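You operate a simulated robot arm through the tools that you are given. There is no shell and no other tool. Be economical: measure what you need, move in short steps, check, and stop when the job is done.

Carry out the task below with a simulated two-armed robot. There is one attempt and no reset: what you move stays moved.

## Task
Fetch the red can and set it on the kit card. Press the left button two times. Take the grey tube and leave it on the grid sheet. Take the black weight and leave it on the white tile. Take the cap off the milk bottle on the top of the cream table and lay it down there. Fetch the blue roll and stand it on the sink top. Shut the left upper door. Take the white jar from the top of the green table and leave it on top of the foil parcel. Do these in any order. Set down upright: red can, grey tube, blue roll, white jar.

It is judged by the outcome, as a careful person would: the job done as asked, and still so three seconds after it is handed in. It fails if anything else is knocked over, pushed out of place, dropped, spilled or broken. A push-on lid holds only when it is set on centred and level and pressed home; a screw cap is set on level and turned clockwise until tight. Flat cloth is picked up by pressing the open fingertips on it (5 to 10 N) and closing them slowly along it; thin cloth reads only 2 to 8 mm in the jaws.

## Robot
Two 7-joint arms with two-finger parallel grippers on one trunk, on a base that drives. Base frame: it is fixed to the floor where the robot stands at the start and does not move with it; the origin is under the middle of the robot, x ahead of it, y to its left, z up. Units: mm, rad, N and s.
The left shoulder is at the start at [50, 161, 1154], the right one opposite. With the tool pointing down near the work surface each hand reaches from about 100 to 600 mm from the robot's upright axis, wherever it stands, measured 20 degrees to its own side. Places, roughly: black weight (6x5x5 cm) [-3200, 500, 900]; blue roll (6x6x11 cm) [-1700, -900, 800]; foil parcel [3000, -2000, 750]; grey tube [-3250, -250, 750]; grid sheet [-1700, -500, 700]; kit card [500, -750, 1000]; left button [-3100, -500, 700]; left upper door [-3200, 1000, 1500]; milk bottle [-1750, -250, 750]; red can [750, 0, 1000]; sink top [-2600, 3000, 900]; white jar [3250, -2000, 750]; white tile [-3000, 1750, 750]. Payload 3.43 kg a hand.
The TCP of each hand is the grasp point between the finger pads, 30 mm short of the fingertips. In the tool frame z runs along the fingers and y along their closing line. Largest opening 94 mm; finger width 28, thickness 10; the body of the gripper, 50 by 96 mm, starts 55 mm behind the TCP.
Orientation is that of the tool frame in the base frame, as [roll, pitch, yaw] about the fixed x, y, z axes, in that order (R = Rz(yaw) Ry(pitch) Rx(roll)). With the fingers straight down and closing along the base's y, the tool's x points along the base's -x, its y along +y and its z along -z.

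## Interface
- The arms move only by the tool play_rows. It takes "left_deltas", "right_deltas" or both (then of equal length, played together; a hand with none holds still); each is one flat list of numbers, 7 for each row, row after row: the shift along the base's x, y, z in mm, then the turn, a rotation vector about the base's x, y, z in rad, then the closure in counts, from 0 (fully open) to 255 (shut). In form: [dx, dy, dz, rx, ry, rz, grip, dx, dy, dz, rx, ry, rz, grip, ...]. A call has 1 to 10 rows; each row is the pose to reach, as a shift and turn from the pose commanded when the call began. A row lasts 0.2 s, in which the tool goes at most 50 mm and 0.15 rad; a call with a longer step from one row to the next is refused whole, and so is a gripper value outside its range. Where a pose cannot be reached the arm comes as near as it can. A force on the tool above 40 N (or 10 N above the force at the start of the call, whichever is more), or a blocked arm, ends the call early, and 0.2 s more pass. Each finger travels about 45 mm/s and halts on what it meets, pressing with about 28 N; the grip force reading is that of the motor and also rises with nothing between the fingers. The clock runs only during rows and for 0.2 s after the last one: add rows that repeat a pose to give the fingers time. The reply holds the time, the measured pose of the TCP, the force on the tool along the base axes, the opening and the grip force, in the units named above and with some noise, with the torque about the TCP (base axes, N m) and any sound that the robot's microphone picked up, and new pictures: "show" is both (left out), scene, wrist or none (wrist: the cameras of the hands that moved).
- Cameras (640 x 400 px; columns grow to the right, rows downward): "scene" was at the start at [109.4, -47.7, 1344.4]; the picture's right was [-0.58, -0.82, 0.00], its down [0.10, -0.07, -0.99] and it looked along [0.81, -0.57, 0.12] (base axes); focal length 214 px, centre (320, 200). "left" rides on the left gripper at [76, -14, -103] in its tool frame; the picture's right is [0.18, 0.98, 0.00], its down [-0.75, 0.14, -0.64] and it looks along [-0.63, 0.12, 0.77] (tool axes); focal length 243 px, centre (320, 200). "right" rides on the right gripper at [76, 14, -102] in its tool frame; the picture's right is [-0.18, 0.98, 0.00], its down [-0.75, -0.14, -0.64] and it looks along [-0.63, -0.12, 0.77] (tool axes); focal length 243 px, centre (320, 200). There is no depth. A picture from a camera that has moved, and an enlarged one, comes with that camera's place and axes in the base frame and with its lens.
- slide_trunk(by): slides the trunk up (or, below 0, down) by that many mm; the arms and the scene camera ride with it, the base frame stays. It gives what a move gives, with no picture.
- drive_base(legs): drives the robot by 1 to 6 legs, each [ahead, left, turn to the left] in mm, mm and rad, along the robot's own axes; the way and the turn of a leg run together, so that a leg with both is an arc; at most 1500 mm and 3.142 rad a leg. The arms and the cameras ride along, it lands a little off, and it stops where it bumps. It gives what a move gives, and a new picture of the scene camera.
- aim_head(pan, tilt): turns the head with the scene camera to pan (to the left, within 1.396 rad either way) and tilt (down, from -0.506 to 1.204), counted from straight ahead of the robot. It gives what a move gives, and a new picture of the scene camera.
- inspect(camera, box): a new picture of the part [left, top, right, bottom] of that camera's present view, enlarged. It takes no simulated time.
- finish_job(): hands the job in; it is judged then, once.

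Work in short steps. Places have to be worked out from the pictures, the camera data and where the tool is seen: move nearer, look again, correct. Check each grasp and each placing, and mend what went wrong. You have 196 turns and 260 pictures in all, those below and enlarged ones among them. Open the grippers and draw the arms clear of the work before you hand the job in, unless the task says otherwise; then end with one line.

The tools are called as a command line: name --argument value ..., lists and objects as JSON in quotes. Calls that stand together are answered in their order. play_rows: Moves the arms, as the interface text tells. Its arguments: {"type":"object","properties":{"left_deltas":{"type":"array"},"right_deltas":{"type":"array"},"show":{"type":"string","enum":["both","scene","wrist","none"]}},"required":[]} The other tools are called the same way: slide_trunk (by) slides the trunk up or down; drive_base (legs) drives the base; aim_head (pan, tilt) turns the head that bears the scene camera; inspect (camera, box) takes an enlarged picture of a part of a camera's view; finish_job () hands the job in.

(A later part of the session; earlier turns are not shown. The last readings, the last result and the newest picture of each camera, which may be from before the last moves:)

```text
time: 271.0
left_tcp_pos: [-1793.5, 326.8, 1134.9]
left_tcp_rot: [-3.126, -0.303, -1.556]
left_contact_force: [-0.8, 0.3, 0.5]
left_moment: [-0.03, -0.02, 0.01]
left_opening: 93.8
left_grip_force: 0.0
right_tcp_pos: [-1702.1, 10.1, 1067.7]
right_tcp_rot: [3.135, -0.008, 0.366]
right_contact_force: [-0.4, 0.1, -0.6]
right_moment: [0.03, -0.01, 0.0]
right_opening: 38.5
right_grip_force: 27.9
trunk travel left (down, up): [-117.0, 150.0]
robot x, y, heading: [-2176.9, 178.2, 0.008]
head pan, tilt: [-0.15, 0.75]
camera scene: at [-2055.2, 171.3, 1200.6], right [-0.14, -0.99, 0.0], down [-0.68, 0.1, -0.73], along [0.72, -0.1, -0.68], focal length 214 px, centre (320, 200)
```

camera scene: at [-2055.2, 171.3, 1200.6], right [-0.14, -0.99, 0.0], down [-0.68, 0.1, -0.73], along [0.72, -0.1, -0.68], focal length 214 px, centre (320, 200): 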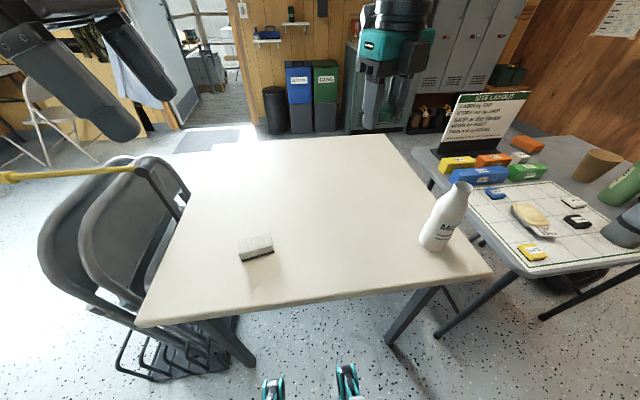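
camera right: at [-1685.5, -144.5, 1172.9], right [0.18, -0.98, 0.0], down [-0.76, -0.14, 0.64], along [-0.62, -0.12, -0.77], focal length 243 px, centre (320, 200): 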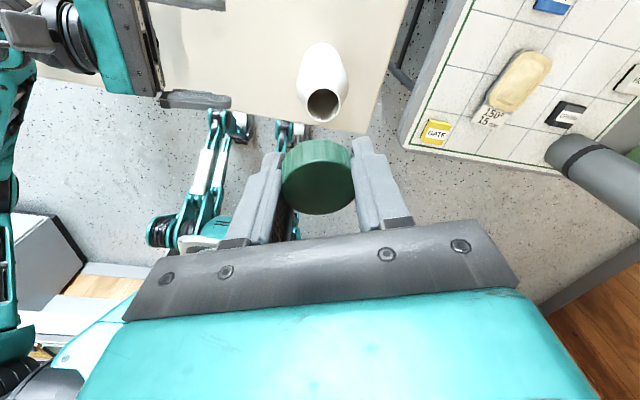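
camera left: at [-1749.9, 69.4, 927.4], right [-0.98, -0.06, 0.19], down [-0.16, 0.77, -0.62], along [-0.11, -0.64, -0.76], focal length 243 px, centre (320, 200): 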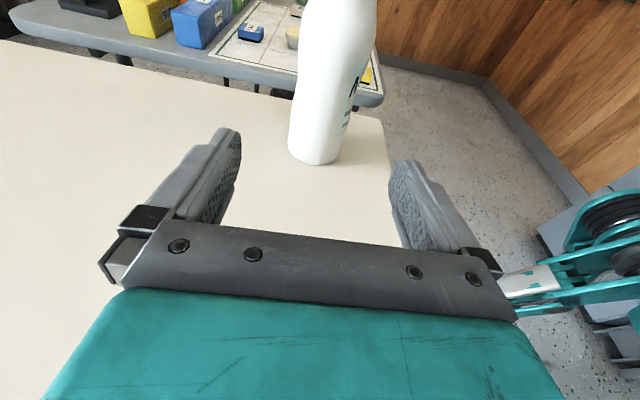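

It's clear here at [-1702,10]. I lower the cap to the table.

play_rows --right_deltas '[0, 0, -45, 0, 0, 0, 190, 0, 0, -90, 0, 0, 0, 190, 0, 0, -135, 0, 0, 0, 190, 0, 0, -180, 0, 0, 0, 190, 0, 0, -225, 0, 0, 0, 190, 0, 0, -250, 0, 0, 0, 190, 0, 0, -262, 0, 0, 0, 190]' --show "none"

play_rows --right_deltas '[0, 0, -3, 0, 0, 0, 190, 0, 0, -6, 0, 0, 0, 190, 0, 0, -9, 0, 0, 0, 190, 0, 0, -12, 0, 0, 0, 190, 0, 0, -15, 0, 0, 0, 190]' --show "wrist"

```text
time: 272.6
left_tcp_pos: [-1794.0, 326.4, 1135.6]
left_tcp_rot: [-3.128, -0.304, -1.558]
left_contact_force: [0.2, -0.5, 1.1]
left_moment: [-0.02, -0.01, 0.01]
left_opening: 93.9
left_grip_force: 0.0
right_tcp_pos: [-1720.2, -10.4, 824.2]
right_tcp_rot: [3.139, -0.01, 0.367]
right_contact_force: [0.1, -0.1, 0.0]
right_moment: [-0.01, 0.01, -0.03]
right_opening: 38.7
right_grip_force: 27.9
right hand out of reach, approached as far as the arm can: row 5, 6, 7
trunk travel left (down, up): [-117.0, 150.0]
robot x, y, heading: [-2175.2, 180.4, 0.009]
head pan, tilt: [-0.15, 0.75]
```

```text
time: 273.8
left_tcp_pos: [-1793.1, 326.4, 1136.5]
left_tcp_rot: [-3.126, -0.304, -1.557]
left_contact_force: [-0.8, -0.6, -0.5]
left_moment: [0.01, 0.0, 0.01]
left_opening: 94.0
left_grip_force: 0.0
right_tcp_pos: [-1725.2, -14.5, 813.8]
right_tcp_rot: [3.139, -0.011, 0.367]
right_contact_force: [0.1, -0.4, -0.9]
right_moment: [0.0, -0.03, 0.03]
right_opening: 38.5
right_grip_force: 27.6
right hand out of reach, approached as far as the arm can: row 2, 3, 4, 5
trunk travel left (down, up): [-117.0, 150.0]
robot x, y, heading: [-2176.5, 179.2, 0.007]
head pan, tilt: [-0.15, 0.75]
camera right: at [-1649.5, -0.2, 919.9], right [0.18, -0.98, 0.0], down [-0.76, -0.14, 0.63], along [-0.62, -0.12, -0.77], focal length 243 px, centre (320, 200)
```

right: 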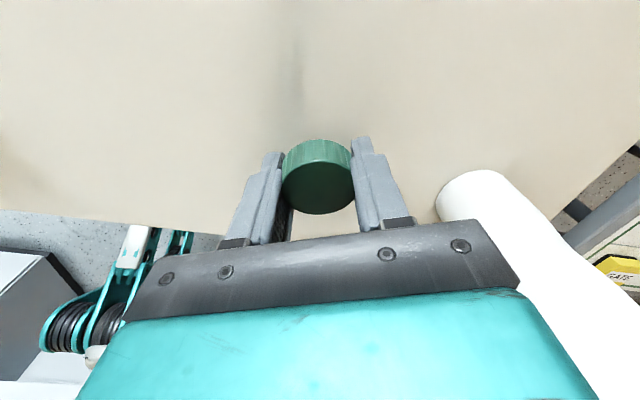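

I'm at the arm's limit, so I lower the trunk instead in small steps.

slide_trunk --by -27

slide_trunk --by -4

```text
time: 274.5
left_tcp_pos: [-1794.8, 326.8, 1107.7]
left_tcp_rot: [-3.125, -0.305, -1.556]
left_contact_force: [-0.7, 0.4, 0.0]
left_moment: [0.0, -0.04, 0.03]
left_opening: 93.9
left_grip_force: 0.1
right_tcp_pos: [-1725.0, -14.3, 787.8]
right_tcp_rot: [3.14, -0.011, 0.367]
right_contact_force: [-0.7, -0.3, -0.9]
right_moment: [-0.01, 0.02, 0.0]
right_opening: 38.4
right_grip_force: 27.8
trunk travel left (down, up): [-90.0, 177.0]
robot x, y, heading: [-2177.5, 180.9, 0.01]
head pan, tilt: [-0.15, 0.75]
```

```text
time: 275.0
left_tcp_pos: [-1793.9, 325.9, 1104.4]
left_tcp_rot: [-3.125, -0.305, -1.557]
left_contact_force: [-0.9, 0.8, 1.2]
left_moment: [0.0, 0.01, 0.01]
left_opening: 93.9
left_grip_force: 0.0
right_tcp_pos: [-1726.7, -13.7, 784.1]
right_tcp_rot: [3.138, -0.011, 0.366]
right_contact_force: [0.0, -0.3, -0.3]
right_moment: [-0.01, 0.0, -0.03]
right_opening: 38.3
right_grip_force: 27.3
trunk travel left (down, up): [-86.0, 181.0]
robot x, y, heading: [-2175.6, 181.2, 0.012]
head pan, tilt: [-0.15, 0.75]
```

slide_trunk --by -5

inspect --camera "right" --box '[200, 80, 500, 260]'

```text
time: 275.6
left_tcp_pos: [-1794.1, 325.2, 1099.7]
left_tcp_rot: [-3.125, -0.303, -1.558]
left_contact_force: [0.3, 1.0, -0.5]
left_moment: [-0.05, -0.01, 0.01]
left_opening: 94.0
left_grip_force: 0.0
right_tcp_pos: [-1725.4, -15.4, 779.1]
right_tcp_rot: [3.137, -0.009, 0.368]
right_contact_force: [-0.2, -0.3, 0.0]
right_moment: [0.01, -0.04, -0.03]
right_opening: 38.5
right_grip_force: 27.9
trunk travel left (down, up): [-81.0, 186.0]
robot x, y, heading: [-2175.8, 177.7, 0.01]
head pan, tilt: [-0.15, 0.75]
```

```text
2.13 times, centred on (350, 170) of right
camera zoom: at [-1649.6, -0.2, 884.0], right [0.18, -0.98, 0.0], down [-0.76, -0.14, 0.63], along [-0.62, -0.12, -0.77], focal length 518 px, centre (256, 264)
```

zoom: 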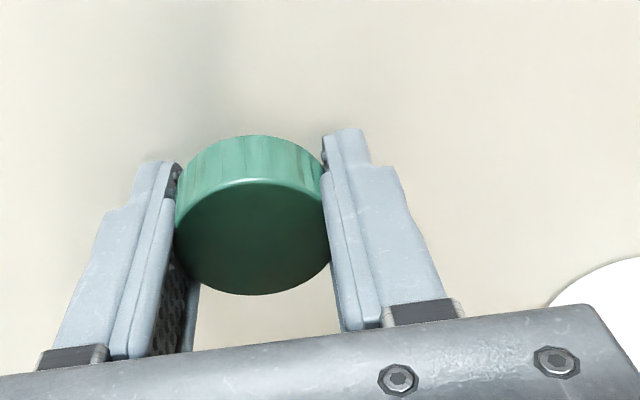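

slide_trunk --by -5

slide_trunk --by -4

slide_trunk --by -4

```text
time: 276.1
left_tcp_pos: [-1794.0, 326.8, 1094.2]
left_tcp_rot: [-3.126, -0.303, -1.557]
left_contact_force: [-0.7, -0.2, -0.2]
left_moment: [0.02, -0.01, -0.03]
left_opening: 94.0
left_grip_force: 0.0
right_tcp_pos: [-1725.4, -14.6, 773.8]
right_tcp_rot: [3.139, -0.012, 0.366]
right_contact_force: [-0.6, 0.0, -1.0]
right_moment: [0.01, 0.01, 0.03]
right_opening: 38.5
right_grip_force: 27.7
trunk travel left (down, up): [-76.0, 191.0]
robot x, y, heading: [-2179.6, 177.1, 0.012]
head pan, tilt: [-0.15, 0.75]
```

```text
time: 276.6
left_tcp_pos: [-1794.2, 325.6, 1090.0]
left_tcp_rot: [-3.127, -0.304, -1.556]
left_contact_force: [-0.4, 0.4, -0.4]
left_moment: [0.01, -0.03, 0.0]
left_opening: 93.8
left_grip_force: 0.0
right_tcp_pos: [-1724.9, -14.4, 769.5]
right_tcp_rot: [3.138, -0.011, 0.366]
right_contact_force: [-1.6, -1.1, 3.6]
right_moment: [0.06, 0.13, 0.06]
right_opening: 38.2
right_grip_force: 28.3
trunk travel left (down, up): [-72.0, 195.0]
robot x, y, heading: [-2176.8, 177.6, 0.012]
head pan, tilt: [-0.15, 0.75]
```

```text
time: 277.3
left_tcp_pos: [-1795.7, 325.8, 1086.8]
left_tcp_rot: [-3.124, -0.303, -1.557]
left_contact_force: [-0.4, 0.2, 0.1]
left_moment: [-0.02, 0.0, 0.01]
left_opening: 94.2
left_grip_force: 0.1
right_tcp_pos: [-1726.2, -14.0, 770.4]
right_tcp_rot: [3.138, -0.014, 0.367]
right_contact_force: [-7.9, -2.9, 13.3]
right_moment: [0.16, 0.54, 0.18]
right_opening: 38.4
right_grip_force: 28.5
trunk travel left (down, up): [-68.0, 198.0]
robot x, y, heading: [-2176.0, 183.0, 0.005]
head pan, tilt: [-0.15, 0.75]
stopped: the force on the tool passed its limit at 41 N (the readings are from after the stop); the commanded pose is now the measured one
```

Contact. I open the right hand, raise and check.

play_rows --right_deltas '[0, 0, 1, 0, 0, 0, 150, 0, 0, 1, 0, 0, 0, 100, 0, 0, 1, 0, 0, 0, 50, 0, 0, 2, 0, 0, 0, 20]' --show "none"

slide_trunk --by 150

inspect --camera "right" --box '[0, 0, 640, 400]'

```text
time: 278.3
left_tcp_pos: [-1793.6, 326.0, 1086.7]
left_tcp_rot: [-3.125, -0.304, -1.556]
left_contact_force: [-0.3, -0.5, 1.0]
left_moment: [0.02, 0.01, 0.0]
left_opening: 93.9
left_grip_force: 0.0
right_tcp_pos: [-1723.9, -13.0, 769.6]
right_tcp_rot: [-3.141, -0.013, 0.368]
right_contact_force: [1.0, -0.4, 1.3]
right_moment: [0.09, 0.01, -0.04]
right_opening: 86.6
right_grip_force: 0.0
trunk travel left (down, up): [-68.0, 198.0]
robot x, y, heading: [-2179.6, 183.3, 0.012]
head pan, tilt: [-0.15, 0.75]
```

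```text
time: 280.1
left_tcp_pos: [-1794.0, 326.7, 1236.0]
left_tcp_rot: [-3.126, -0.304, -1.559]
left_contact_force: [-0.1, 0.6, 0.8]
left_moment: [0.02, 0.0, -0.02]
left_opening: 94.1
left_grip_force: 0.0
right_tcp_pos: [-1724.1, -16.0, 920.3]
right_tcp_rot: [3.136, -0.013, 0.367]
right_contact_force: [0.3, -0.5, -0.1]
right_moment: [0.0, 0.02, -0.01]
right_opening: 86.9
right_grip_force: 0.1
trunk travel left (down, up): [-218.0, 48.0]
robot x, y, heading: [-2176.8, 178.9, 0.008]
head pan, tilt: [-0.15, 0.75]
```

```text
1.00 times, centred on (320, 200) of right (not enlarged: the box is as wide or as high as the picture)
camera zoom: at [-1648.8, -0.7, 1026.3], right [0.18, -0.98, 0.0], down [-0.76, -0.14, 0.63], along [-0.62, -0.11, -0.78], focal length 243 px, centre (320, 200)
```

zoom: 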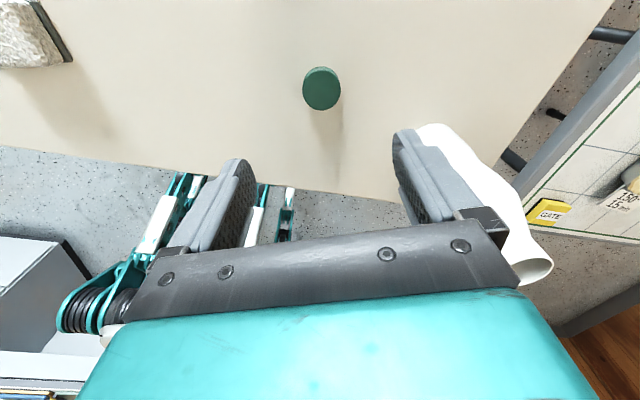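

The cap lies on the cream table. I raise the right hand and unwind its wrist while neutralising the left.

play_rows --right_deltas '[0, 0, 40, 0, 0, 0, 0, 0, 0, 80, 0, 0, -0.14, 0, -10, 0, 120, 0, 0, -0.28, 0, -20, 0, 150, 0, 0, -0.42, 0, -30, 0, 170, 0, 0, -0.56, 0, -40, 0, 180, 0, 0, -0.7, 0, -50, 0, 190, 0, 0, -0.84, 0, -60, -10, 200, 0, 0, -0.98, 0, -70, -20, 200, 0, 0, -1.12, 0, -80, -30, 200, 0, 0, -1.26, 0]' --left_deltas '[0, 0, 0, 0.1, 0, 0, 0, 0, 0, 0, 0.2, 0, 0, 0, 0, 0, 0, 0.3, 0, 0, 0, 0, 0, 0, 0.3, 0, -0.1, 0, 0, 0, 0, 0.3, 0, -0.25, 0, 0, 0, 0, 0.3, 0, -0.4, 0, 0, 0, 0, 0.3, 0, -0.54, 0, 0, 0, 0, 0.3, 0, -0.68, 0, 0, 0, 0, 0.3, 0, -0.82, 0, 0, 0, 0, 0.3, 0, -0.96, 0]' --show "none"

play_rows --right_deltas '[-5, -5, 0, 0, 0, -0.14, 0, -10, -10, 0, 0, 0, -0.28, 0, -15, -15, 0, 0, 0, -0.42, 0, -20, -20, 0, 0, 0, -0.56, 0, -25, -25, 0, 0, 0, -0.7, 0, -30, -30, 0, 0, 0, -0.84, 0, -35, -35, 0, 0, 0, -0.98, 0, -40, -40, 0, 0, 0, -1.12, 0, -40, -40, 0, 0, 0, -1.26, 0, -40, -40, 0, 0, 0, -1.4, 0]' --left_deltas '[0, 0, 0, 0, 0, -0.14, 0, 0, 0, 0, 0, 0, -0.28, 0, 0, 0, 0, 0, 0, -0.42, 0, 0, 0, 0, 0, 0, -0.56, 0, 0, 0, 0, 0, 0, -0.62, 0, 0, 0, 0, 0, 0, -0.62, 0, 0, 0, 0, 0, 0, -0.62, 0, 0, 0, 0, 0, 0, -0.62, 0, 0, 0, 0, 0, 0, -0.62, 0, 0, 0, 0, 0, 0, -0.62, 0]' --show "none"

```text
time: 282.3
left_tcp_pos: [-1794.1, 325.8, 1237.2]
left_tcp_rot: [3.029, -0.046, -2.504]
left_contact_force: [-0.3, -1.3, -0.2]
left_moment: [0.0, -0.01, -0.03]
left_opening: 94.0
left_grip_force: 0.0
right_tcp_pos: [-1804.7, -46.2, 1119.7]
right_tcp_rot: [3.136, -0.013, -0.894]
right_contact_force: [-0.3, 0.1, 0.3]
right_moment: [-0.01, 0.02, -0.03]
right_opening: 93.8
right_grip_force: 0.1
trunk travel left (down, up): [-218.0, 48.0]
robot x, y, heading: [-2178.3, 178.9, 0.008]
head pan, tilt: [-0.15, 0.75]
```

```text
time: 284.5
left_tcp_pos: [-1792.6, 325.2, 1237.7]
left_tcp_rot: [3.027, -0.045, -3.122]
left_contact_force: [0.6, 0.1, -0.2]
left_moment: [-0.05, 0.01, 0.04]
left_opening: 93.9
left_grip_force: 0.1
right_tcp_pos: [-1844.8, -85.2, 1122.1]
right_tcp_rot: [3.139, -0.015, -2.297]
right_contact_force: [0.5, -0.2, -0.1]
right_moment: [0.03, 0.02, -0.01]
right_opening: 94.2
right_grip_force: 0.0
trunk travel left (down, up): [-218.0, 48.0]
robot x, y, heading: [-2176.2, 179.4, 0.01]
head pan, tilt: [-0.15, 0.75]
```

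I finish the unwind, then back off, strafe toward the blue roll (keeping clear of the tall tube), and look.

play_rows --right_deltas '[-10, -20, 10, 0, 0, -0.14, 0, -20, -40, 20, 0, 0, -0.28, 0, -30, -60, 30, 0, 0, -0.42, 0, -40, -80, 40, 0, 0, -0.56, 0, -50, -100, 50, 0, 0, -0.7, 0, -60, -120, 60, 0, 0, -0.84, 0]' --left_deltas '[-20, 0, 0, 0.02, -0.02, 0, 0, -40, 0, 0, 0.05, -0.05, 0, 0, -60, 0, 0, 0.1, -0.05, 0, 0, -80, 0, 0, 0.11, -0.05, 0, 0, -80, 0, 0, 0.11, -0.05, 0, 0, -80, 0, 0, 0.11, -0.05, 0, 0]' --show "none"

drive_base --legs '[[-220, 0, 0], [0, -930, 0], [150, 0, 0]]'

inspect --camera "right" --box '[0, 0, 640, 400]'

```text
time: 285.9
left_tcp_pos: [-1872.4, 324.6, 1236.5]
left_tcp_rot: [2.917, 0.008, -3.121]
left_contact_force: [0.3, -0.2, 0.2]
left_moment: [0.0, -0.03, 0.03]
left_opening: 94.1
left_grip_force: 0.1
right_tcp_pos: [-1906.0, -207.2, 1180.7]
right_tcp_rot: [3.135, -0.014, -3.136]
right_contact_force: [-0.5, -0.6, 0.2]
right_moment: [0.0, -0.03, 0.01]
right_opening: 94.1
right_grip_force: 0.1
trunk travel left (down, up): [-218.0, 48.0]
robot x, y, heading: [-2175.1, 180.7, 0.009]
head pan, tilt: [-0.15, 0.75]
```

```text
time: 296.6
left_tcp_pos: [-1937.5, -593.5, 1234.8]
left_tcp_rot: [2.918, 0.007, -3.114]
left_contact_force: [-0.3, 0.7, -0.2]
left_moment: [-0.03, 0.01, 0.0]
left_opening: 94.1
left_grip_force: 0.1
right_tcp_pos: [-1967.0, -1125.5, 1180.2]
right_tcp_rot: [3.139, -0.013, -3.128]
right_contact_force: [-0.6, -0.2, -0.9]
right_moment: [0.01, 0.04, -0.01]
right_opening: 94.0
right_grip_force: 0.1
trunk travel left (down, up): [-218.0, 48.0]
robot x, y, heading: [-2240.2, -741.4, 0.018]
head pan, tilt: [-0.15, 0.75]
camera scene: at [-2119.3, -749.2, 1302.1], right [-0.13, -0.99, 0.0], down [-0.68, 0.09, -0.73], along [0.72, -0.1, -0.68], focal length 214 px, centre (320, 200)
```

scene: 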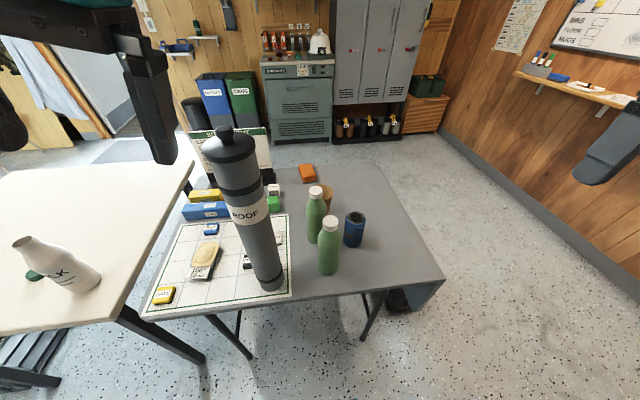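

```text
1.00 times, centred on (320, 200) of right (not enlarged: the box is as wide or as high as the picture)
camera zoom: at [-2041.0, -1112.7, 1286.4], right [0.17, 0.99, 0.0], down [0.76, -0.13, 0.63], along [0.62, -0.11, -0.78], focal length 243 px, centre (320, 200)
```

zoom: 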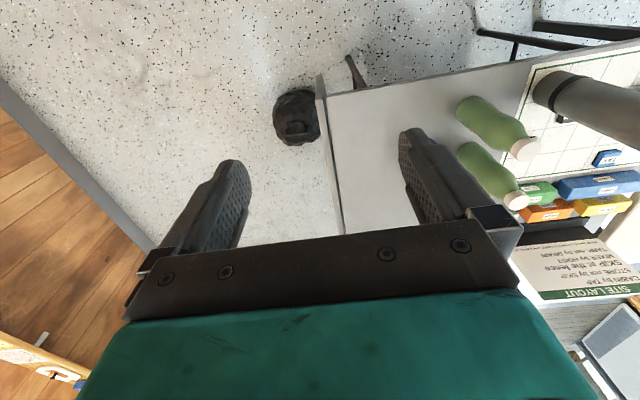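

The roll is at about [-1733,-907]. I shift the base slightly left and move the right hand above the roll.

drive_base --legs '[[30, 60, -0.015]]'

play_rows --right_deltas '[25, 20, -10, 0, 0, 0, 0, 55, 40, -20, 0, 0, 0, 0, 85, 60, -35, 0, 0, 0, 0, 115, 80, -50, 0, 0, 0, 0, 145, 100, -65, 0, 0, 0, 0, 175, 120, -80, 0, 0, 0, 0, 200, 140, -95, 0, 0, 0, 0, 205, 155, -120, 0, 0, 0, 0]'

```text
time: 297.8
left_tcp_pos: [-1904.8, -537.6, 1237.6]
left_tcp_rot: [2.921, 0.007, -3.132]
left_contact_force: [0.2, 0.9, -1.0]
left_moment: [-0.03, 0.03, 0.05]
left_opening: 94.1
left_grip_force: 0.1
right_tcp_pos: [-1943.0, -1069.6, 1181.8]
right_tcp_rot: [3.138, -0.013, 3.136]
right_contact_force: [0.4, 0.2, 0.2]
right_moment: [-0.01, 0.03, 0.04]
right_opening: 93.9
right_grip_force: 0.0
trunk travel left (down, up): [-218.0, 48.0]
robot x, y, heading: [-2205.4, -683.6, -0.002]
head pan, tilt: [-0.15, 0.75]
camera scene: at [-2089.9, -690.4, 1302.2], right [-0.15, -0.99, 0.0], down [-0.67, 0.1, -0.73], along [0.72, -0.11, -0.68], focal length 214 px, centre (320, 200)
```

scene: 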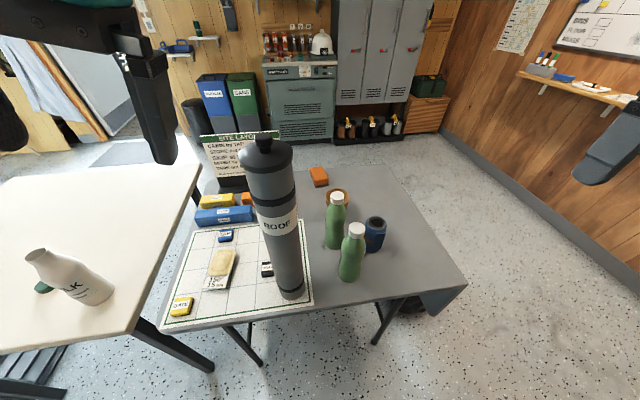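

```text
time: 299.6
left_tcp_pos: [-1904.3, -538.8, 1235.2]
left_tcp_rot: [2.919, 0.006, -3.131]
left_contact_force: [-0.7, -0.7, 0.3]
left_moment: [0.0, 0.01, 0.02]
left_opening: 94.1
left_grip_force: 0.1
right_tcp_pos: [-1737.2, -915.5, 1060.8]
right_tcp_rot: [3.134, -0.015, 3.139]
right_contact_force: [0.2, 0.9, 0.3]
right_moment: [0.02, -0.05, 0.01]
right_opening: 93.8
right_grip_force: 0.0
trunk travel left (down, up): [-218.0, 48.0]
robot x, y, heading: [-2208.5, -681.5, -0.003]
head pan, tilt: [-0.15, 0.75]
camera scene: at [-2089.9, -690.9, 1302.2], right [-0.15, -0.99, 0.0], down [-0.67, 0.1, -0.73], along [0.72, -0.11, -0.68], focal length 214 px, centre (320, 200)
camera right: at [-1811.3, -900.8, 1166.7], right [0.19, 0.98, 0.0], down [0.76, -0.15, 0.63], along [0.62, -0.12, -0.78], focal length 243 px, centre (320, 200)
```

scene: 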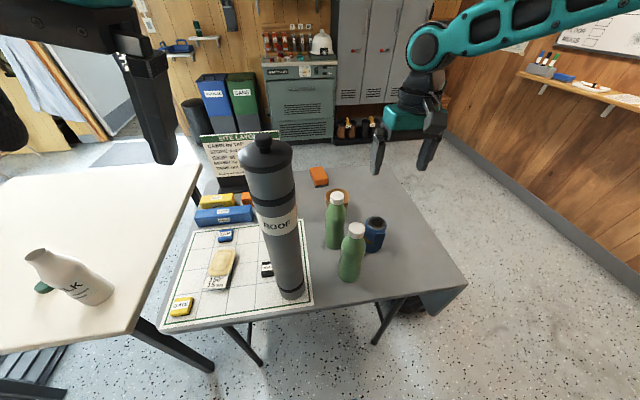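
right: 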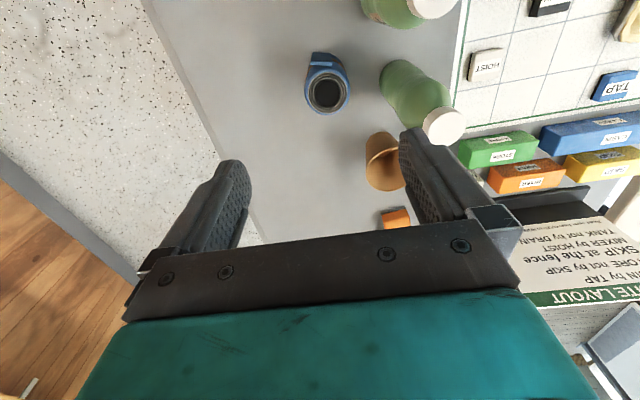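

The roll axis is [-1724,-906], top at about 850. I descend around it.

play_rows --right_deltas '[7, 5, -30, 0, 0, 0, 0, 13, 9, -70, 0, 0, 0, 0, 13, 9, -115, 0, 0, 0, 0, 13, 9, -155, 0, 0, 0, 0, 13, 9, -180, 0, 0, 0, 0, 13, 9, -180, 0, 0, 0, 0]' --show "wrist"

```text
time: 301.0
left_tcp_pos: [-1904.8, -538.2, 1236.7]
left_tcp_rot: [2.916, 0.007, -3.129]
left_contact_force: [-0.3, -0.7, 0.6]
left_moment: [0.0, -0.02, -0.04]
left_opening: 93.8
left_grip_force: 0.0
right_tcp_pos: [-1741.8, -921.1, 901.6]
right_tcp_rot: [3.137, -0.013, 3.138]
right_contact_force: [0.1, -0.2, -0.5]
right_moment: [0.02, -0.01, -0.01]
right_opening: 94.0
right_grip_force: 0.2
right hand out of reach, approached as far as the arm can: row 4, 5, 6
trunk travel left (down, up): [-218.0, 48.0]
robot x, y, heading: [-2210.1, -680.3, -0.006]
head pan, tilt: [-0.15, 0.75]
camera right: at [-1817.1, -906.7, 1006.1], right [0.19, 0.98, 0.0], down [0.76, -0.15, 0.63], along [0.62, -0.12, -0.78], focal length 243 px, centre (320, 200)
```

right: 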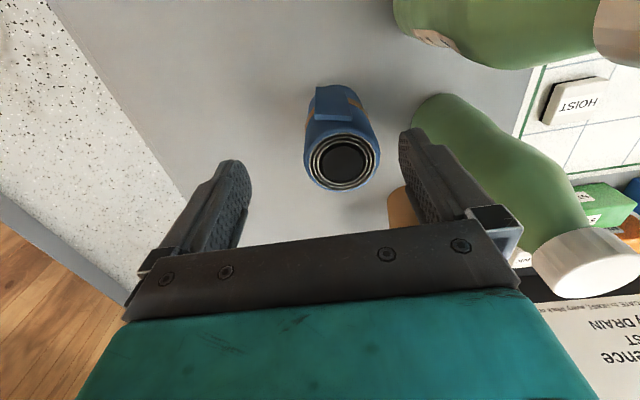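

I'm at the reach limit with the trunk high. I raise the hand, lower the trunk 130, then descend again.

play_rows --right_deltas '[5, 4, 35, 0, 0, 0, 0, 10, 8, 75, 0, 0, 0, 0, 17, 14, 115, 0, 0, 0, 0, 17, 14, 130, 0, 0, 0, 0]' --show "none"

slide_trunk --by -130

play_rows --right_deltas '[0, 0, -20, 0, 0, 0, 0, 0, 0, -40, 0, 0, 0, 0, 0, 0, -60, 0, 0, 0, 0, 0, 0, -60, 0, 0, 0, 0]' --show "wrist"

```text
time: 302.0
left_tcp_pos: [-1906.1, -538.4, 1236.3]
left_tcp_rot: [2.918, 0.006, -3.132]
left_contact_force: [-0.3, 0.3, 0.4]
left_moment: [-0.03, 0.0, -0.04]
left_opening: 94.0
left_grip_force: 0.1
right_tcp_pos: [-1726.2, -904.9, 1032.0]
right_tcp_rot: [3.136, -0.014, 3.14]
right_contact_force: [0.4, 0.1, -0.2]
right_moment: [-0.02, -0.01, 0.0]
right_opening: 94.1
right_grip_force: 0.1
trunk travel left (down, up): [-218.0, 48.0]
robot x, y, heading: [-2211.1, -677.5, -0.004]
head pan, tilt: [-0.15, 0.75]
```

```text
time: 303.5
left_tcp_pos: [-1905.4, -538.6, 1106.5]
left_tcp_rot: [2.918, 0.007, -3.13]
left_contact_force: [0.3, 0.1, 0.0]
left_moment: [0.03, 0.0, -0.02]
left_opening: 94.2
left_grip_force: 0.0
right_tcp_pos: [-1725.5, -904.3, 901.6]
right_tcp_rot: [3.137, -0.014, 3.139]
right_contact_force: [0.2, 0.2, 0.1]
right_moment: [0.0, -0.01, 0.06]
right_opening: 94.1
right_grip_force: 0.0
trunk travel left (down, up): [-88.0, 178.0]
robot x, y, heading: [-2209.6, -682.5, 0.0]
head pan, tilt: [-0.15, 0.75]
```

```text
time: 304.5
left_tcp_pos: [-1906.1, -538.1, 1106.4]
left_tcp_rot: [2.918, 0.006, -3.131]
left_contact_force: [0.4, 0.0, -0.7]
left_moment: [0.02, 0.0, 0.01]
left_opening: 94.0
left_grip_force: 0.2
right_tcp_pos: [-1724.6, -903.4, 841.2]
right_tcp_rot: [3.137, -0.014, 3.139]
right_contact_force: [-0.3, 0.1, -0.5]
right_moment: [0.02, 0.0, 0.04]
right_opening: 94.2
right_grip_force: 0.1
trunk travel left (down, up): [-88.0, 178.0]
robot x, y, heading: [-2213.7, -683.7, 0.0]
head pan, tilt: [-0.15, 0.75]
camera right: at [-1799.0, -888.9, 946.4], right [0.19, 0.98, 0.0], down [0.76, -0.15, 0.63], along [0.62, -0.12, -0.78], focal length 243 px, centre (320, 200)
```

right: 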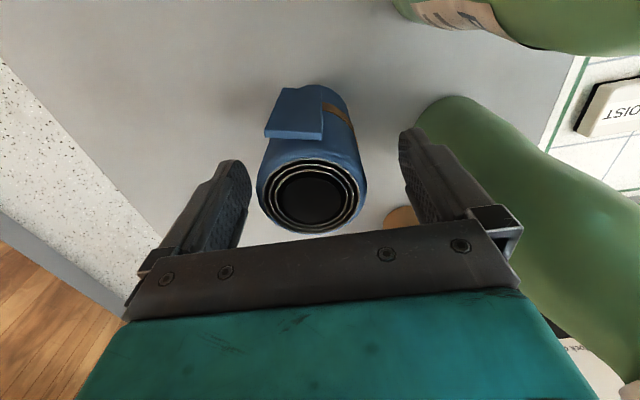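

I shift 4 mm right, descend 40 and grip.

play_rows --right_deltas '[0, -4, -15, 0, 0, 0, 10, 0, -4, -30, 0, 0, 0, 20, 0, -4, -42, 0, 0, 0, 20, 0, -4, -42, 0, 0, 0, 60, 0, -4, -42, 0, 0, 0, 100, 0, -4, -42, 0, 0, 0, 140, 0, -4, -42, 0, 0, 0, 170, 0, -4, -42, 0, 0, 0, 170]' --show "wrist"

```text
time: 306.3
left_tcp_pos: [-1905.2, -538.7, 1106.9]
left_tcp_rot: [2.918, 0.008, -3.131]
left_contact_force: [-0.5, 0.8, 0.2]
left_moment: [-0.05, -0.04, 0.0]
left_opening: 93.9
left_grip_force: 0.0
right_tcp_pos: [-1725.7, -909.5, 798.2]
right_tcp_rot: [3.136, -0.011, 3.138]
right_contact_force: [0.6, -0.8, 1.3]
right_moment: [-0.05, -0.07, 0.02]
right_opening: 58.0
right_grip_force: 27.6
trunk travel left (down, up): [-88.0, 178.0]
robot x, y, heading: [-2212.3, -680.9, -0.001]
head pan, tilt: [-0.15, 0.75]
camera right: at [-1799.5, -894.4, 905.0], right [0.19, 0.98, 0.0], down [0.76, -0.15, 0.63], along [0.62, -0.12, -0.77], focal length 243 px, centre (320, 200)
```

right: 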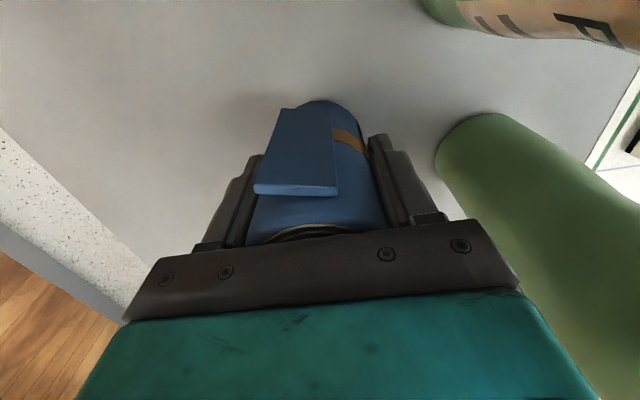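

Gripped at 58 mm. I lift straight up.

play_rows --right_deltas '[0, 0, 15, 0, 0, 0, 170, 0, 0, 45, 0, 0, 0, 170, 0, 0, 90, 0, 0, 0, 170, 0, 0, 135, 0, 0, 0, 170, 0, 0, 180, 0, 0, 0, 170, 0, 0, 225, 0, 0, 0, 170, -20, -10, 260, 0, 0, 0, 170, -50, -30, 280, 0, 0, 0, 170]'

```text
time: 308.1
left_tcp_pos: [-1906.2, -539.0, 1106.5]
left_tcp_rot: [2.918, 0.009, -3.13]
left_contact_force: [1.1, 0.2, 0.5]
left_moment: [0.01, 0.03, -0.02]
left_opening: 94.0
left_grip_force: 0.0
right_tcp_pos: [-1774.1, -939.4, 1079.8]
right_tcp_rot: [3.136, -0.013, 3.141]
right_contact_force: [-0.3, -0.5, -2.2]
right_moment: [-0.03, 0.01, -0.01]
right_opening: 57.9
right_grip_force: 27.8
trunk travel left (down, up): [-88.0, 178.0]
robot x, y, heading: [-2211.1, -682.3, -0.002]
head pan, tilt: [-0.15, 0.75]
camera scene: at [-2090.5, -691.3, 1172.3], right [-0.15, -0.99, 0.0], down [-0.67, 0.1, -0.73], along [0.72, -0.11, -0.68], focal length 214 px, centre (320, 200)
camera right: at [-1847.9, -923.7, 1183.7], right [0.19, 0.98, 0.0], down [0.76, -0.15, 0.63], along [0.62, -0.12, -0.78], focal length 243 px, centre (320, 200)
```

scene: 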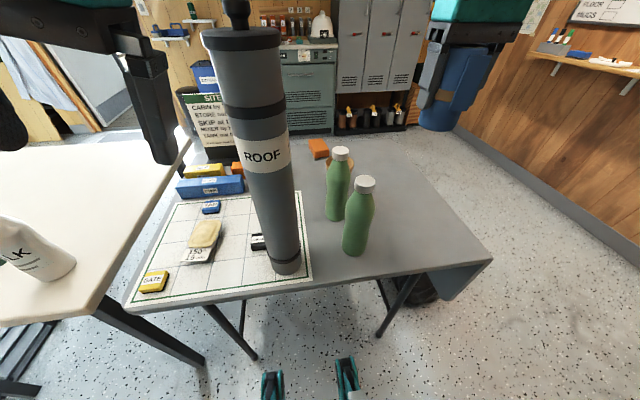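
right: 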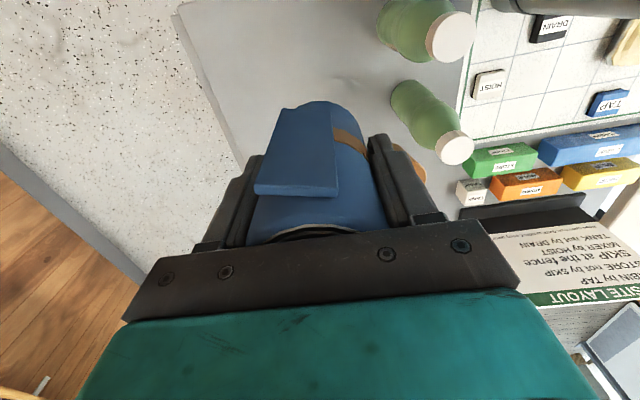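

I have the roll. I raise the trunk, back off, turn to face +y and drive toward the sink.

slide_trunk --by 130

drive_base --legs '[[-240, 0, 0], [0, 0, 1.57], [1500, 0, 0], [1200, 0, 0]]'

aim_head --pan 0.0 --tilt 0.45

```text
time: 309.7
left_tcp_pos: [-1904.4, -538.7, 1235.7]
left_tcp_rot: [2.918, 0.007, -3.13]
left_contact_force: [0.8, 0.1, 0.2]
left_moment: [-0.02, 0.0, -0.01]
left_opening: 94.0
left_grip_force: 0.2
right_tcp_pos: [-1773.4, -938.0, 1207.9]
right_tcp_rot: [3.137, -0.013, 3.139]
right_contact_force: [-0.3, -0.4, -1.9]
right_moment: [-0.01, 0.0, 0.01]
right_opening: 58.1
right_grip_force: 27.7
trunk travel left (down, up): [-218.0, 48.0]
robot x, y, heading: [-2211.3, -683.8, 0.001]
head pan, tilt: [-0.15, 0.75]
```

```text
time: 327.9
left_tcp_pos: [-2586.1, 2291.0, 1236.6]
left_tcp_rot: [2.919, 0.005, -1.556]
left_contact_force: [-0.9, -0.5, 0.4]
left_moment: [0.02, -0.01, -0.04]
left_opening: 94.0
left_grip_force: 0.0
right_tcp_pos: [-2187.5, 2425.3, 1207.5]
right_tcp_rot: [3.136, -0.014, -1.572]
right_contact_force: [0.3, 0.4, -1.5]
right_moment: [0.0, -0.02, 0.03]
right_opening: 57.8
right_grip_force: 27.5
trunk travel left (down, up): [-218.0, 48.0]
robot x, y, heading: [-2444.9, 1987.5, 1.572]
head pan, tilt: [-0.15, 0.75]
camera scene: at [-2433.0, 2110.7, 1302.2], right [0.99, -0.15, 0.0], down [-0.1, -0.67, -0.73], along [0.11, 0.72, -0.68], focal length 214 px, centre (320, 200)
```

scene: 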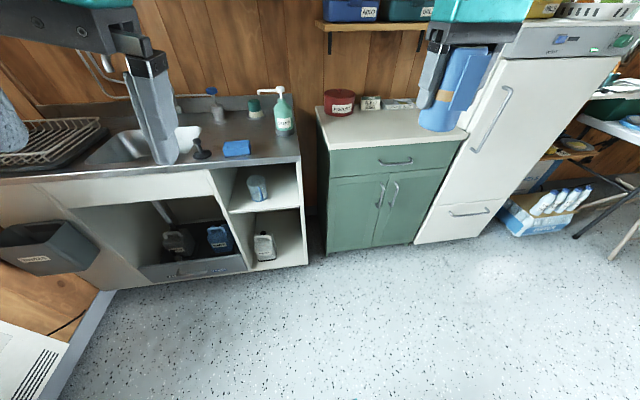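

```text
time: 328.7
left_tcp_pos: [-2588.8, 2290.5, 1237.3]
left_tcp_rot: [2.918, 0.007, -1.557]
left_contact_force: [0.6, -1.0, -0.4]
left_moment: [0.0, 0.0, -0.01]
left_opening: 94.0
left_grip_force: 0.0
right_tcp_pos: [-2188.9, 2425.3, 1206.4]
right_tcp_rot: [3.137, -0.014, -1.571]
right_contact_force: [0.2, 0.4, -1.2]
right_moment: [0.0, 0.02, 0.0]
right_opening: 58.0
right_grip_force: 27.9
trunk travel left (down, up): [-218.0, 48.0]
robot x, y, heading: [-2442.9, 1986.5, 1.576]
head pan, tilt: [0.0, 0.45]
camera scene: at [-2445.3, 2120.5, 1328.6], right [1.0, 0.0, 0.0], down [0.0, -0.44, -0.9], along [0.0, 0.9, -0.44], focal length 214 px, centre (320, 200)
```

scene: 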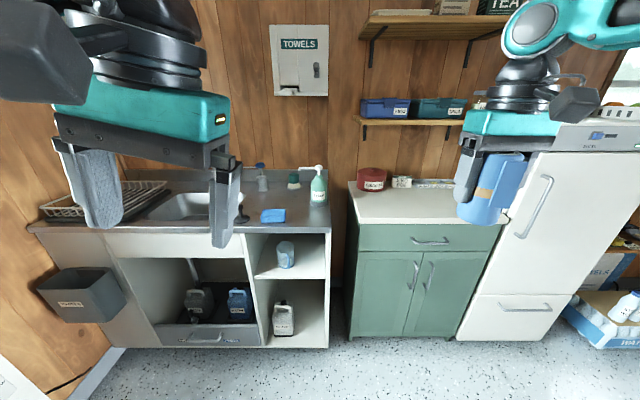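

The sink top has a free area right of the blue sponge, around [-2490,2835]. I position so the right hand can reach it.

drive_base --legs '[[0, 260, 0], [330, 0, 0]]'

aim_head --pan -0.3 --tilt 0.7

```text
time: 333.4
left_tcp_pos: [-2849.3, 2620.4, 1236.7]
left_tcp_rot: [2.918, 0.007, -1.557]
left_contact_force: [0.7, -0.2, -0.4]
left_moment: [0.0, 0.03, -0.03]
left_opening: 94.1
left_grip_force: 0.0
right_tcp_pos: [-2451.9, 2755.4, 1207.3]
right_tcp_rot: [3.137, -0.013, -1.57]
right_contact_force: [-0.4, 0.2, -1.7]
right_moment: [0.0, 0.0, -0.02]
right_opening: 57.7
right_grip_force: 27.9
trunk travel left (down, up): [-218.0, 48.0]
robot x, y, heading: [-2708.2, 2314.9, 1.576]
head pan, tilt: [0.0, 0.45]
camera scene: at [-2708.5, 2449.8, 1328.6], right [1.0, 0.0, 0.0], down [0.0, -0.44, -0.9], along [0.0, 0.9, -0.44], focal length 214 px, centre (320, 200)
```

scene: 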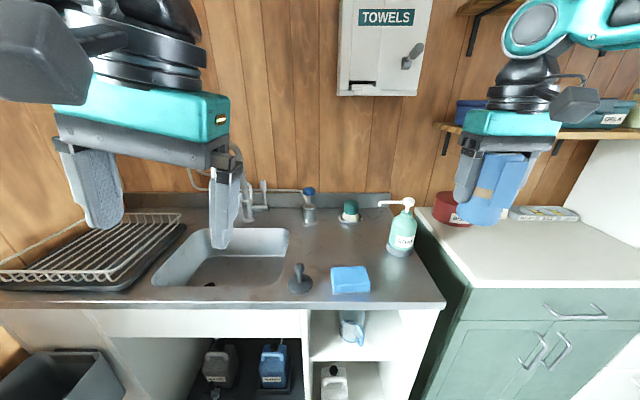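

```text
time: 334.1
left_tcp_pos: [-2850.9, 2620.2, 1236.0]
left_tcp_rot: [2.917, 0.005, -1.557]
left_contact_force: [-0.5, -0.1, 0.0]
left_moment: [0.01, 0.01, 0.0]
left_opening: 94.2
left_grip_force: 0.0
right_tcp_pos: [-2450.8, 2754.8, 1207.4]
right_tcp_rot: [3.136, -0.013, -1.568]
right_contact_force: [-0.4, 0.8, -1.1]
right_moment: [0.01, 0.0, -0.01]
right_opening: 58.0
right_grip_force: 28.4
trunk travel left (down, up): [-218.0, 48.0]
robot x, y, heading: [-2705.5, 2317.9, 1.569]
head pan, tilt: [-0.3, 0.7]
camera scene: at [-2683.4, 2438.6, 1306.5], right [0.96, -0.29, 0.0], down [-0.19, -0.62, -0.77], along [0.22, 0.73, -0.64], focal length 214 px, centre (320, 200)
```

scene: 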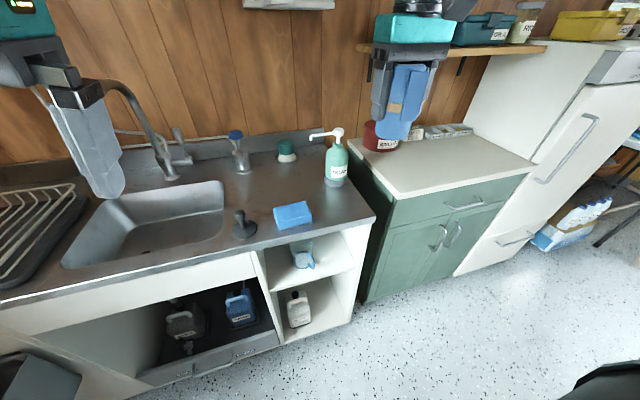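

The sink top is at z≈887. My chosen spot is [-2495,2870], between the sponge and the soap. I lower the trunk a bit and bring the roll over.

slide_trunk --by -80

play_rows --right_deltas '[-10, 25, 0, 0, 0, 0, 170, -20, 55, 0, 0, 0, 0, 170, -30, 85, -10, 0, 0, 0, 170, -44, 115, -30, 0, 0, 0, 170, -44, 115, -70, 0, 0, 0, 170, -44, 115, -110, 0, 0, 0, 170, -44, 115, -140, 0, 0, 0, 170]'

```text
time: 335.3
left_tcp_pos: [-2850.8, 2620.2, 1156.6]
left_tcp_rot: [2.92, 0.009, -1.557]
left_contact_force: [-0.4, 0.3, 0.9]
left_moment: [-0.02, -0.01, 0.02]
left_opening: 94.0
left_grip_force: 0.0
right_tcp_pos: [-2451.1, 2753.5, 1129.1]
right_tcp_rot: [3.137, -0.015, -1.57]
right_contact_force: [-1.3, 0.2, -0.9]
right_moment: [-0.05, -0.01, 0.0]
right_opening: 57.9
right_grip_force: 28.0
trunk travel left (down, up): [-138.0, 128.0]
robot x, y, heading: [-2707.2, 2317.3, 1.57]
head pan, tilt: [-0.3, 0.7]
```

```text
time: 336.9
left_tcp_pos: [-2850.5, 2619.1, 1156.6]
left_tcp_rot: [2.919, 0.009, -1.557]
left_contact_force: [-0.5, 0.9, 1.0]
left_moment: [-0.01, 0.01, -0.01]
left_opening: 94.0
left_grip_force: 0.0
right_tcp_pos: [-2489.0, 2856.6, 991.9]
right_tcp_rot: [3.136, -0.013, -1.569]
right_contact_force: [1.2, -0.2, -1.7]
right_moment: [-0.01, -0.01, 0.02]
right_opening: 57.9
right_grip_force: 27.5
right hand out of reach, approached as far as the arm can: row 4, 5, 6, 7
trunk travel left (down, up): [-138.0, 128.0]
robot x, y, heading: [-2706.6, 2314.3, 1.57]
head pan, tilt: [-0.3, 0.7]
camera scene: at [-2683.3, 2438.5, 1226.5], right [0.96, -0.29, 0.0], down [-0.19, -0.62, -0.76], along [0.22, 0.73, -0.64], focal length 214 px, centre (320, 200)
camera right: at [-2501.9, 2782.3, 1097.7], right [-0.98, 0.18, 0.0], down [0.14, 0.76, 0.63], along [0.11, 0.62, -0.78], focal length 243 px, centre (320, 200)
```

scene: 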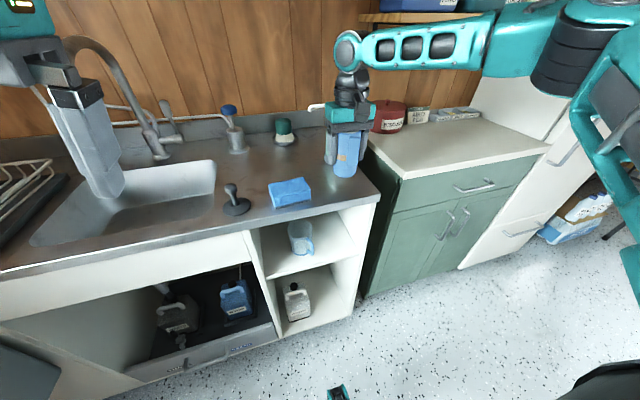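
right: 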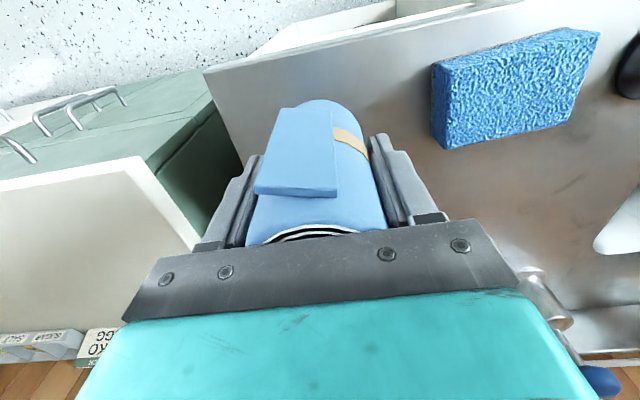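

It's well placed over the free area. I lower the trunk to bring the roll down.

slide_trunk --by -34

slide_trunk --by -5

inspect --camera "scene" --box '[260, 60, 420, 220]'

```text
time: 337.7
left_tcp_pos: [-2850.0, 2620.1, 1121.9]
left_tcp_rot: [2.918, 0.009, -1.558]
left_contact_force: [-0.1, -0.5, 0.0]
left_moment: [0.01, -0.02, 0.01]
left_opening: 94.0
left_grip_force: 0.1
right_tcp_pos: [-2487.9, 2856.5, 958.3]
right_tcp_rot: [3.136, -0.011, -1.568]
right_contact_force: [0.1, -0.1, -1.4]
right_moment: [-0.03, -0.02, -0.01]
right_opening: 57.8
right_grip_force: 28.2
trunk travel left (down, up): [-104.0, 162.0]
robot x, y, heading: [-2709.9, 2315.4, 1.572]
head pan, tilt: [-0.3, 0.7]
```

```text
time: 338.2
left_tcp_pos: [-2849.8, 2618.7, 1116.9]
left_tcp_rot: [2.918, 0.008, -1.558]
left_contact_force: [-0.9, -0.3, -0.2]
left_moment: [-0.03, -0.01, 0.01]
left_opening: 94.0
left_grip_force: 0.1
right_tcp_pos: [-2488.8, 2857.0, 953.5]
right_tcp_rot: [3.136, -0.011, -1.569]
right_contact_force: [-0.8, -0.1, -2.2]
right_moment: [-0.02, 0.01, -0.02]
right_opening: 57.7
right_grip_force: 27.8
trunk travel left (down, up): [-99.0, 167.0]
robot x, y, heading: [-2705.7, 2314.6, 1.569]
head pan, tilt: [-0.3, 0.7]
```

```text
2.50 times, centred on (340, 140) of scene
camera zoom: at [-2683.4, 2438.5, 1187.5], right [0.96, -0.29, 0.0], down [-0.19, -0.62, -0.76], along [0.22, 0.73, -0.64], focal length 536 px, centre (270, 350)
```

zoom: 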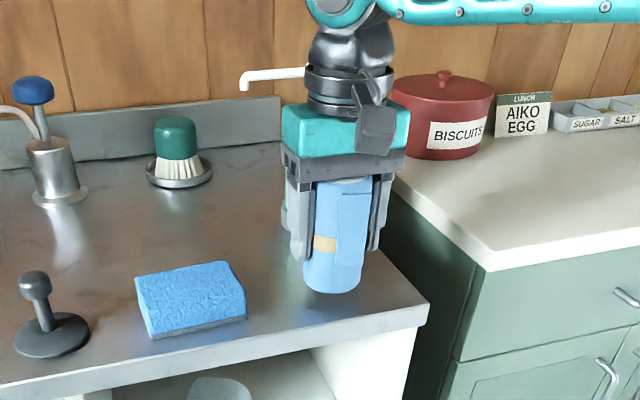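

slide_trunk --by -5

slide_trunk --by -4

slide_trunk --by -3

```text
time: 338.8
left_tcp_pos: [-2849.5, 2619.9, 1112.6]
left_tcp_rot: [2.918, 0.007, -1.557]
left_contact_force: [0.3, 0.7, -0.4]
left_moment: [-0.03, 0.01, 0.01]
left_opening: 94.3
left_grip_force: 0.1
right_tcp_pos: [-2489.4, 2856.7, 948.9]
right_tcp_rot: [3.138, -0.013, -1.568]
right_contact_force: [0.0, -0.2, -1.6]
right_moment: [-0.05, 0.0, 0.01]
right_opening: 58.1
right_grip_force: 27.6
trunk travel left (down, up): [-94.0, 172.0]
robot x, y, heading: [-2709.3, 2315.6, 1.574]
head pan, tilt: [-0.3, 0.7]
```

```text
time: 339.3
left_tcp_pos: [-2849.4, 2620.0, 1108.5]
left_tcp_rot: [2.918, 0.008, -1.556]
left_contact_force: [0.1, -0.9, 0.9]
left_moment: [-0.01, 0.0, 0.01]
left_opening: 94.1
left_grip_force: 0.1
right_tcp_pos: [-2489.3, 2857.4, 945.4]
right_tcp_rot: [3.136, -0.013, -1.57]
right_contact_force: [0.0, 0.6, -1.3]
right_moment: [-0.01, 0.02, 0.02]
right_opening: 57.8
right_grip_force: 27.7
trunk travel left (down, up): [-90.0, 176.0]
robot x, y, heading: [-2708.1, 2316.6, 1.573]
head pan, tilt: [-0.3, 0.7]
```

```text
time: 339.8
left_tcp_pos: [-2850.6, 2618.8, 1106.1]
left_tcp_rot: [2.919, 0.007, -1.556]
left_contact_force: [-0.4, -0.1, 0.4]
left_moment: [0.01, 0.03, 0.01]
left_opening: 94.1
left_grip_force: 0.0
right_tcp_pos: [-2487.8, 2857.0, 941.3]
right_tcp_rot: [3.135, -0.012, -1.569]
right_contact_force: [0.2, -0.2, -2.6]
right_moment: [-0.02, 0.0, -0.01]
right_opening: 57.6
right_grip_force: 28.0
trunk travel left (down, up): [-87.0, 179.0]
robot x, y, heading: [-2704.3, 2313.4, 1.572]
head pan, tilt: [-0.3, 0.7]
```

slide_trunk --by -5

slide_trunk --by -4

inspect --camera "scene" --box '[300, 100, 400, 200]'

```text
time: 340.4
left_tcp_pos: [-2850.0, 2618.6, 1100.0]
left_tcp_rot: [2.918, 0.009, -1.557]
left_contact_force: [0.5, -0.1, -0.4]
left_moment: [0.0, 0.02, 0.02]
left_opening: 93.8
left_grip_force: 0.0
right_tcp_pos: [-2488.7, 2856.4, 939.1]
right_tcp_rot: [3.136, -0.007, -1.569]
right_contact_force: [2.9, -0.9, 11.4]
right_moment: [0.17, -0.37, 0.0]
right_opening: 57.6
right_grip_force: 27.7
trunk travel left (down, up): [-82.0, 184.0]
robot x, y, heading: [-2706.2, 2317.9, 1.57]
head pan, tilt: [-0.3, 0.7]
```

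```text
time: 340.9
left_tcp_pos: [-2850.7, 2617.3, 1098.1]
left_tcp_rot: [2.919, 0.01, -1.558]
left_contact_force: [-0.4, 0.3, -0.7]
left_moment: [0.01, 0.01, 0.01]
left_opening: 93.8
left_grip_force: 0.0
right_tcp_pos: [-2489.3, 2855.9, 937.6]
right_tcp_rot: [3.135, -0.003, -1.57]
right_contact_force: [3.1, 2.1, 30.2]
right_moment: [0.08, -0.64, 0.03]
right_opening: 58.3
right_grip_force: 27.9
trunk travel left (down, up): [-78.0, 188.0]
robot x, y, heading: [-2707.3, 2313.3, 1.576]
head pan, tilt: [-0.3, 0.7]
```

```text
4.00 times, centred on (350, 150) of scene
camera zoom: at [-2684.0, 2436.4, 1167.0], right [0.96, -0.29, 0.0], down [-0.19, -0.61, -0.77], along [0.22, 0.73, -0.64], focal length 858 px, centre (200, 400)
```

zoom: 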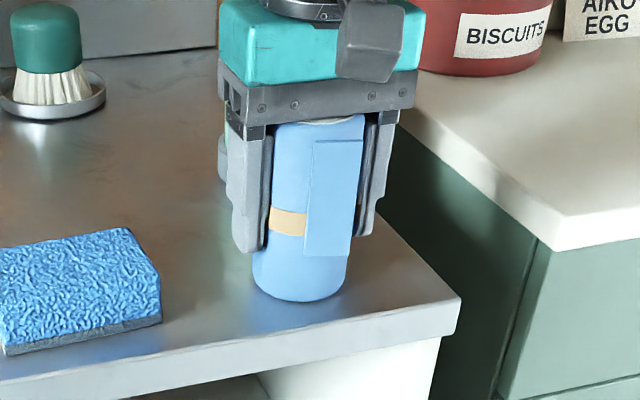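

Contact. I open partially and rise.

play_rows --right_deltas '[0, 0, 2, 0, 0, 0, 150, 0, 0, 2, 0, 0, 0, 110, 0, 0, 2, 0, 0, 0, 70, 0, 0, 2, 0, 0, 0, 50, 0, 0, 2, 0, 0, 0, 50, 0, 0, 20, 0, 0, 0, 50, 0, 0, 60, 0, 0, 0, 50, 0, 0, 105, 0, 0, 0, 50, 0, -20, 145, 0, 0, 0, 20]'

```text
time: 342.9
left_tcp_pos: [-2850.3, 2619.9, 1097.5]
left_tcp_rot: [2.92, 0.008, -1.556]
left_contact_force: [-0.9, 0.0, -0.9]
left_moment: [0.01, -0.02, 0.0]
left_opening: 94.2
left_grip_force: 0.1
right_tcp_pos: [-2484.4, 2833.1, 1079.5]
right_tcp_rot: [3.136, -0.011, -1.569]
right_contact_force: [-0.1, -0.4, -0.2]
right_moment: [0.03, -0.01, -0.01]
right_opening: 86.6
right_grip_force: 0.1
right hand out of reach, approached as far as the arm can: row 8, 9
trunk travel left (down, up): [-78.0, 188.0]
robot x, y, heading: [-2709.1, 2314.4, 1.572]
head pan, tilt: [-0.3, 0.7]
camera scene: at [-2683.5, 2437.8, 1166.6], right [0.96, -0.29, 0.0], down [-0.19, -0.62, -0.77], along [0.22, 0.73, -0.64], focal length 214 px, centre (320, 200)
camera right: at [-2497.1, 2758.4, 1184.3], right [-0.98, 0.18, 0.0], down [0.14, 0.76, 0.63], along [0.11, 0.62, -0.77], focal length 243 px, centre (320, 200)
```

scene: 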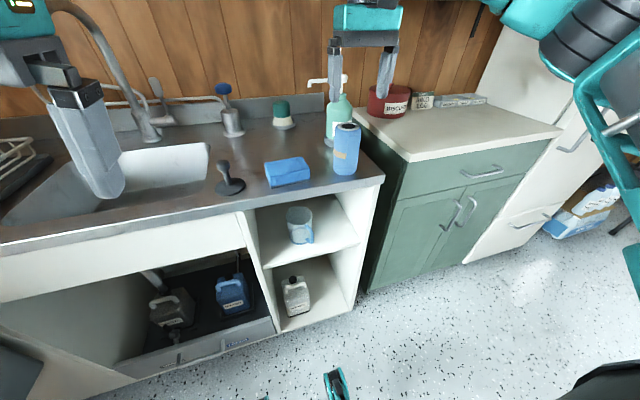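
right: 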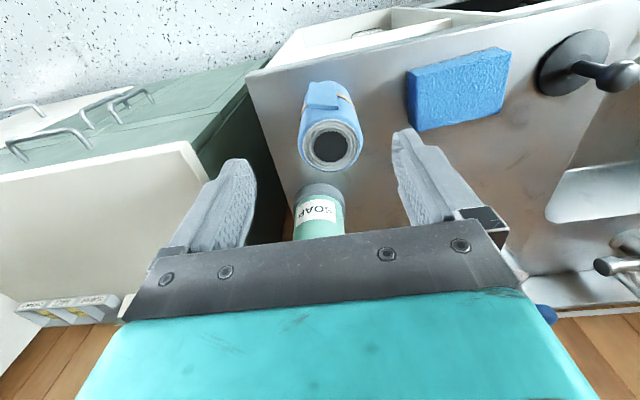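

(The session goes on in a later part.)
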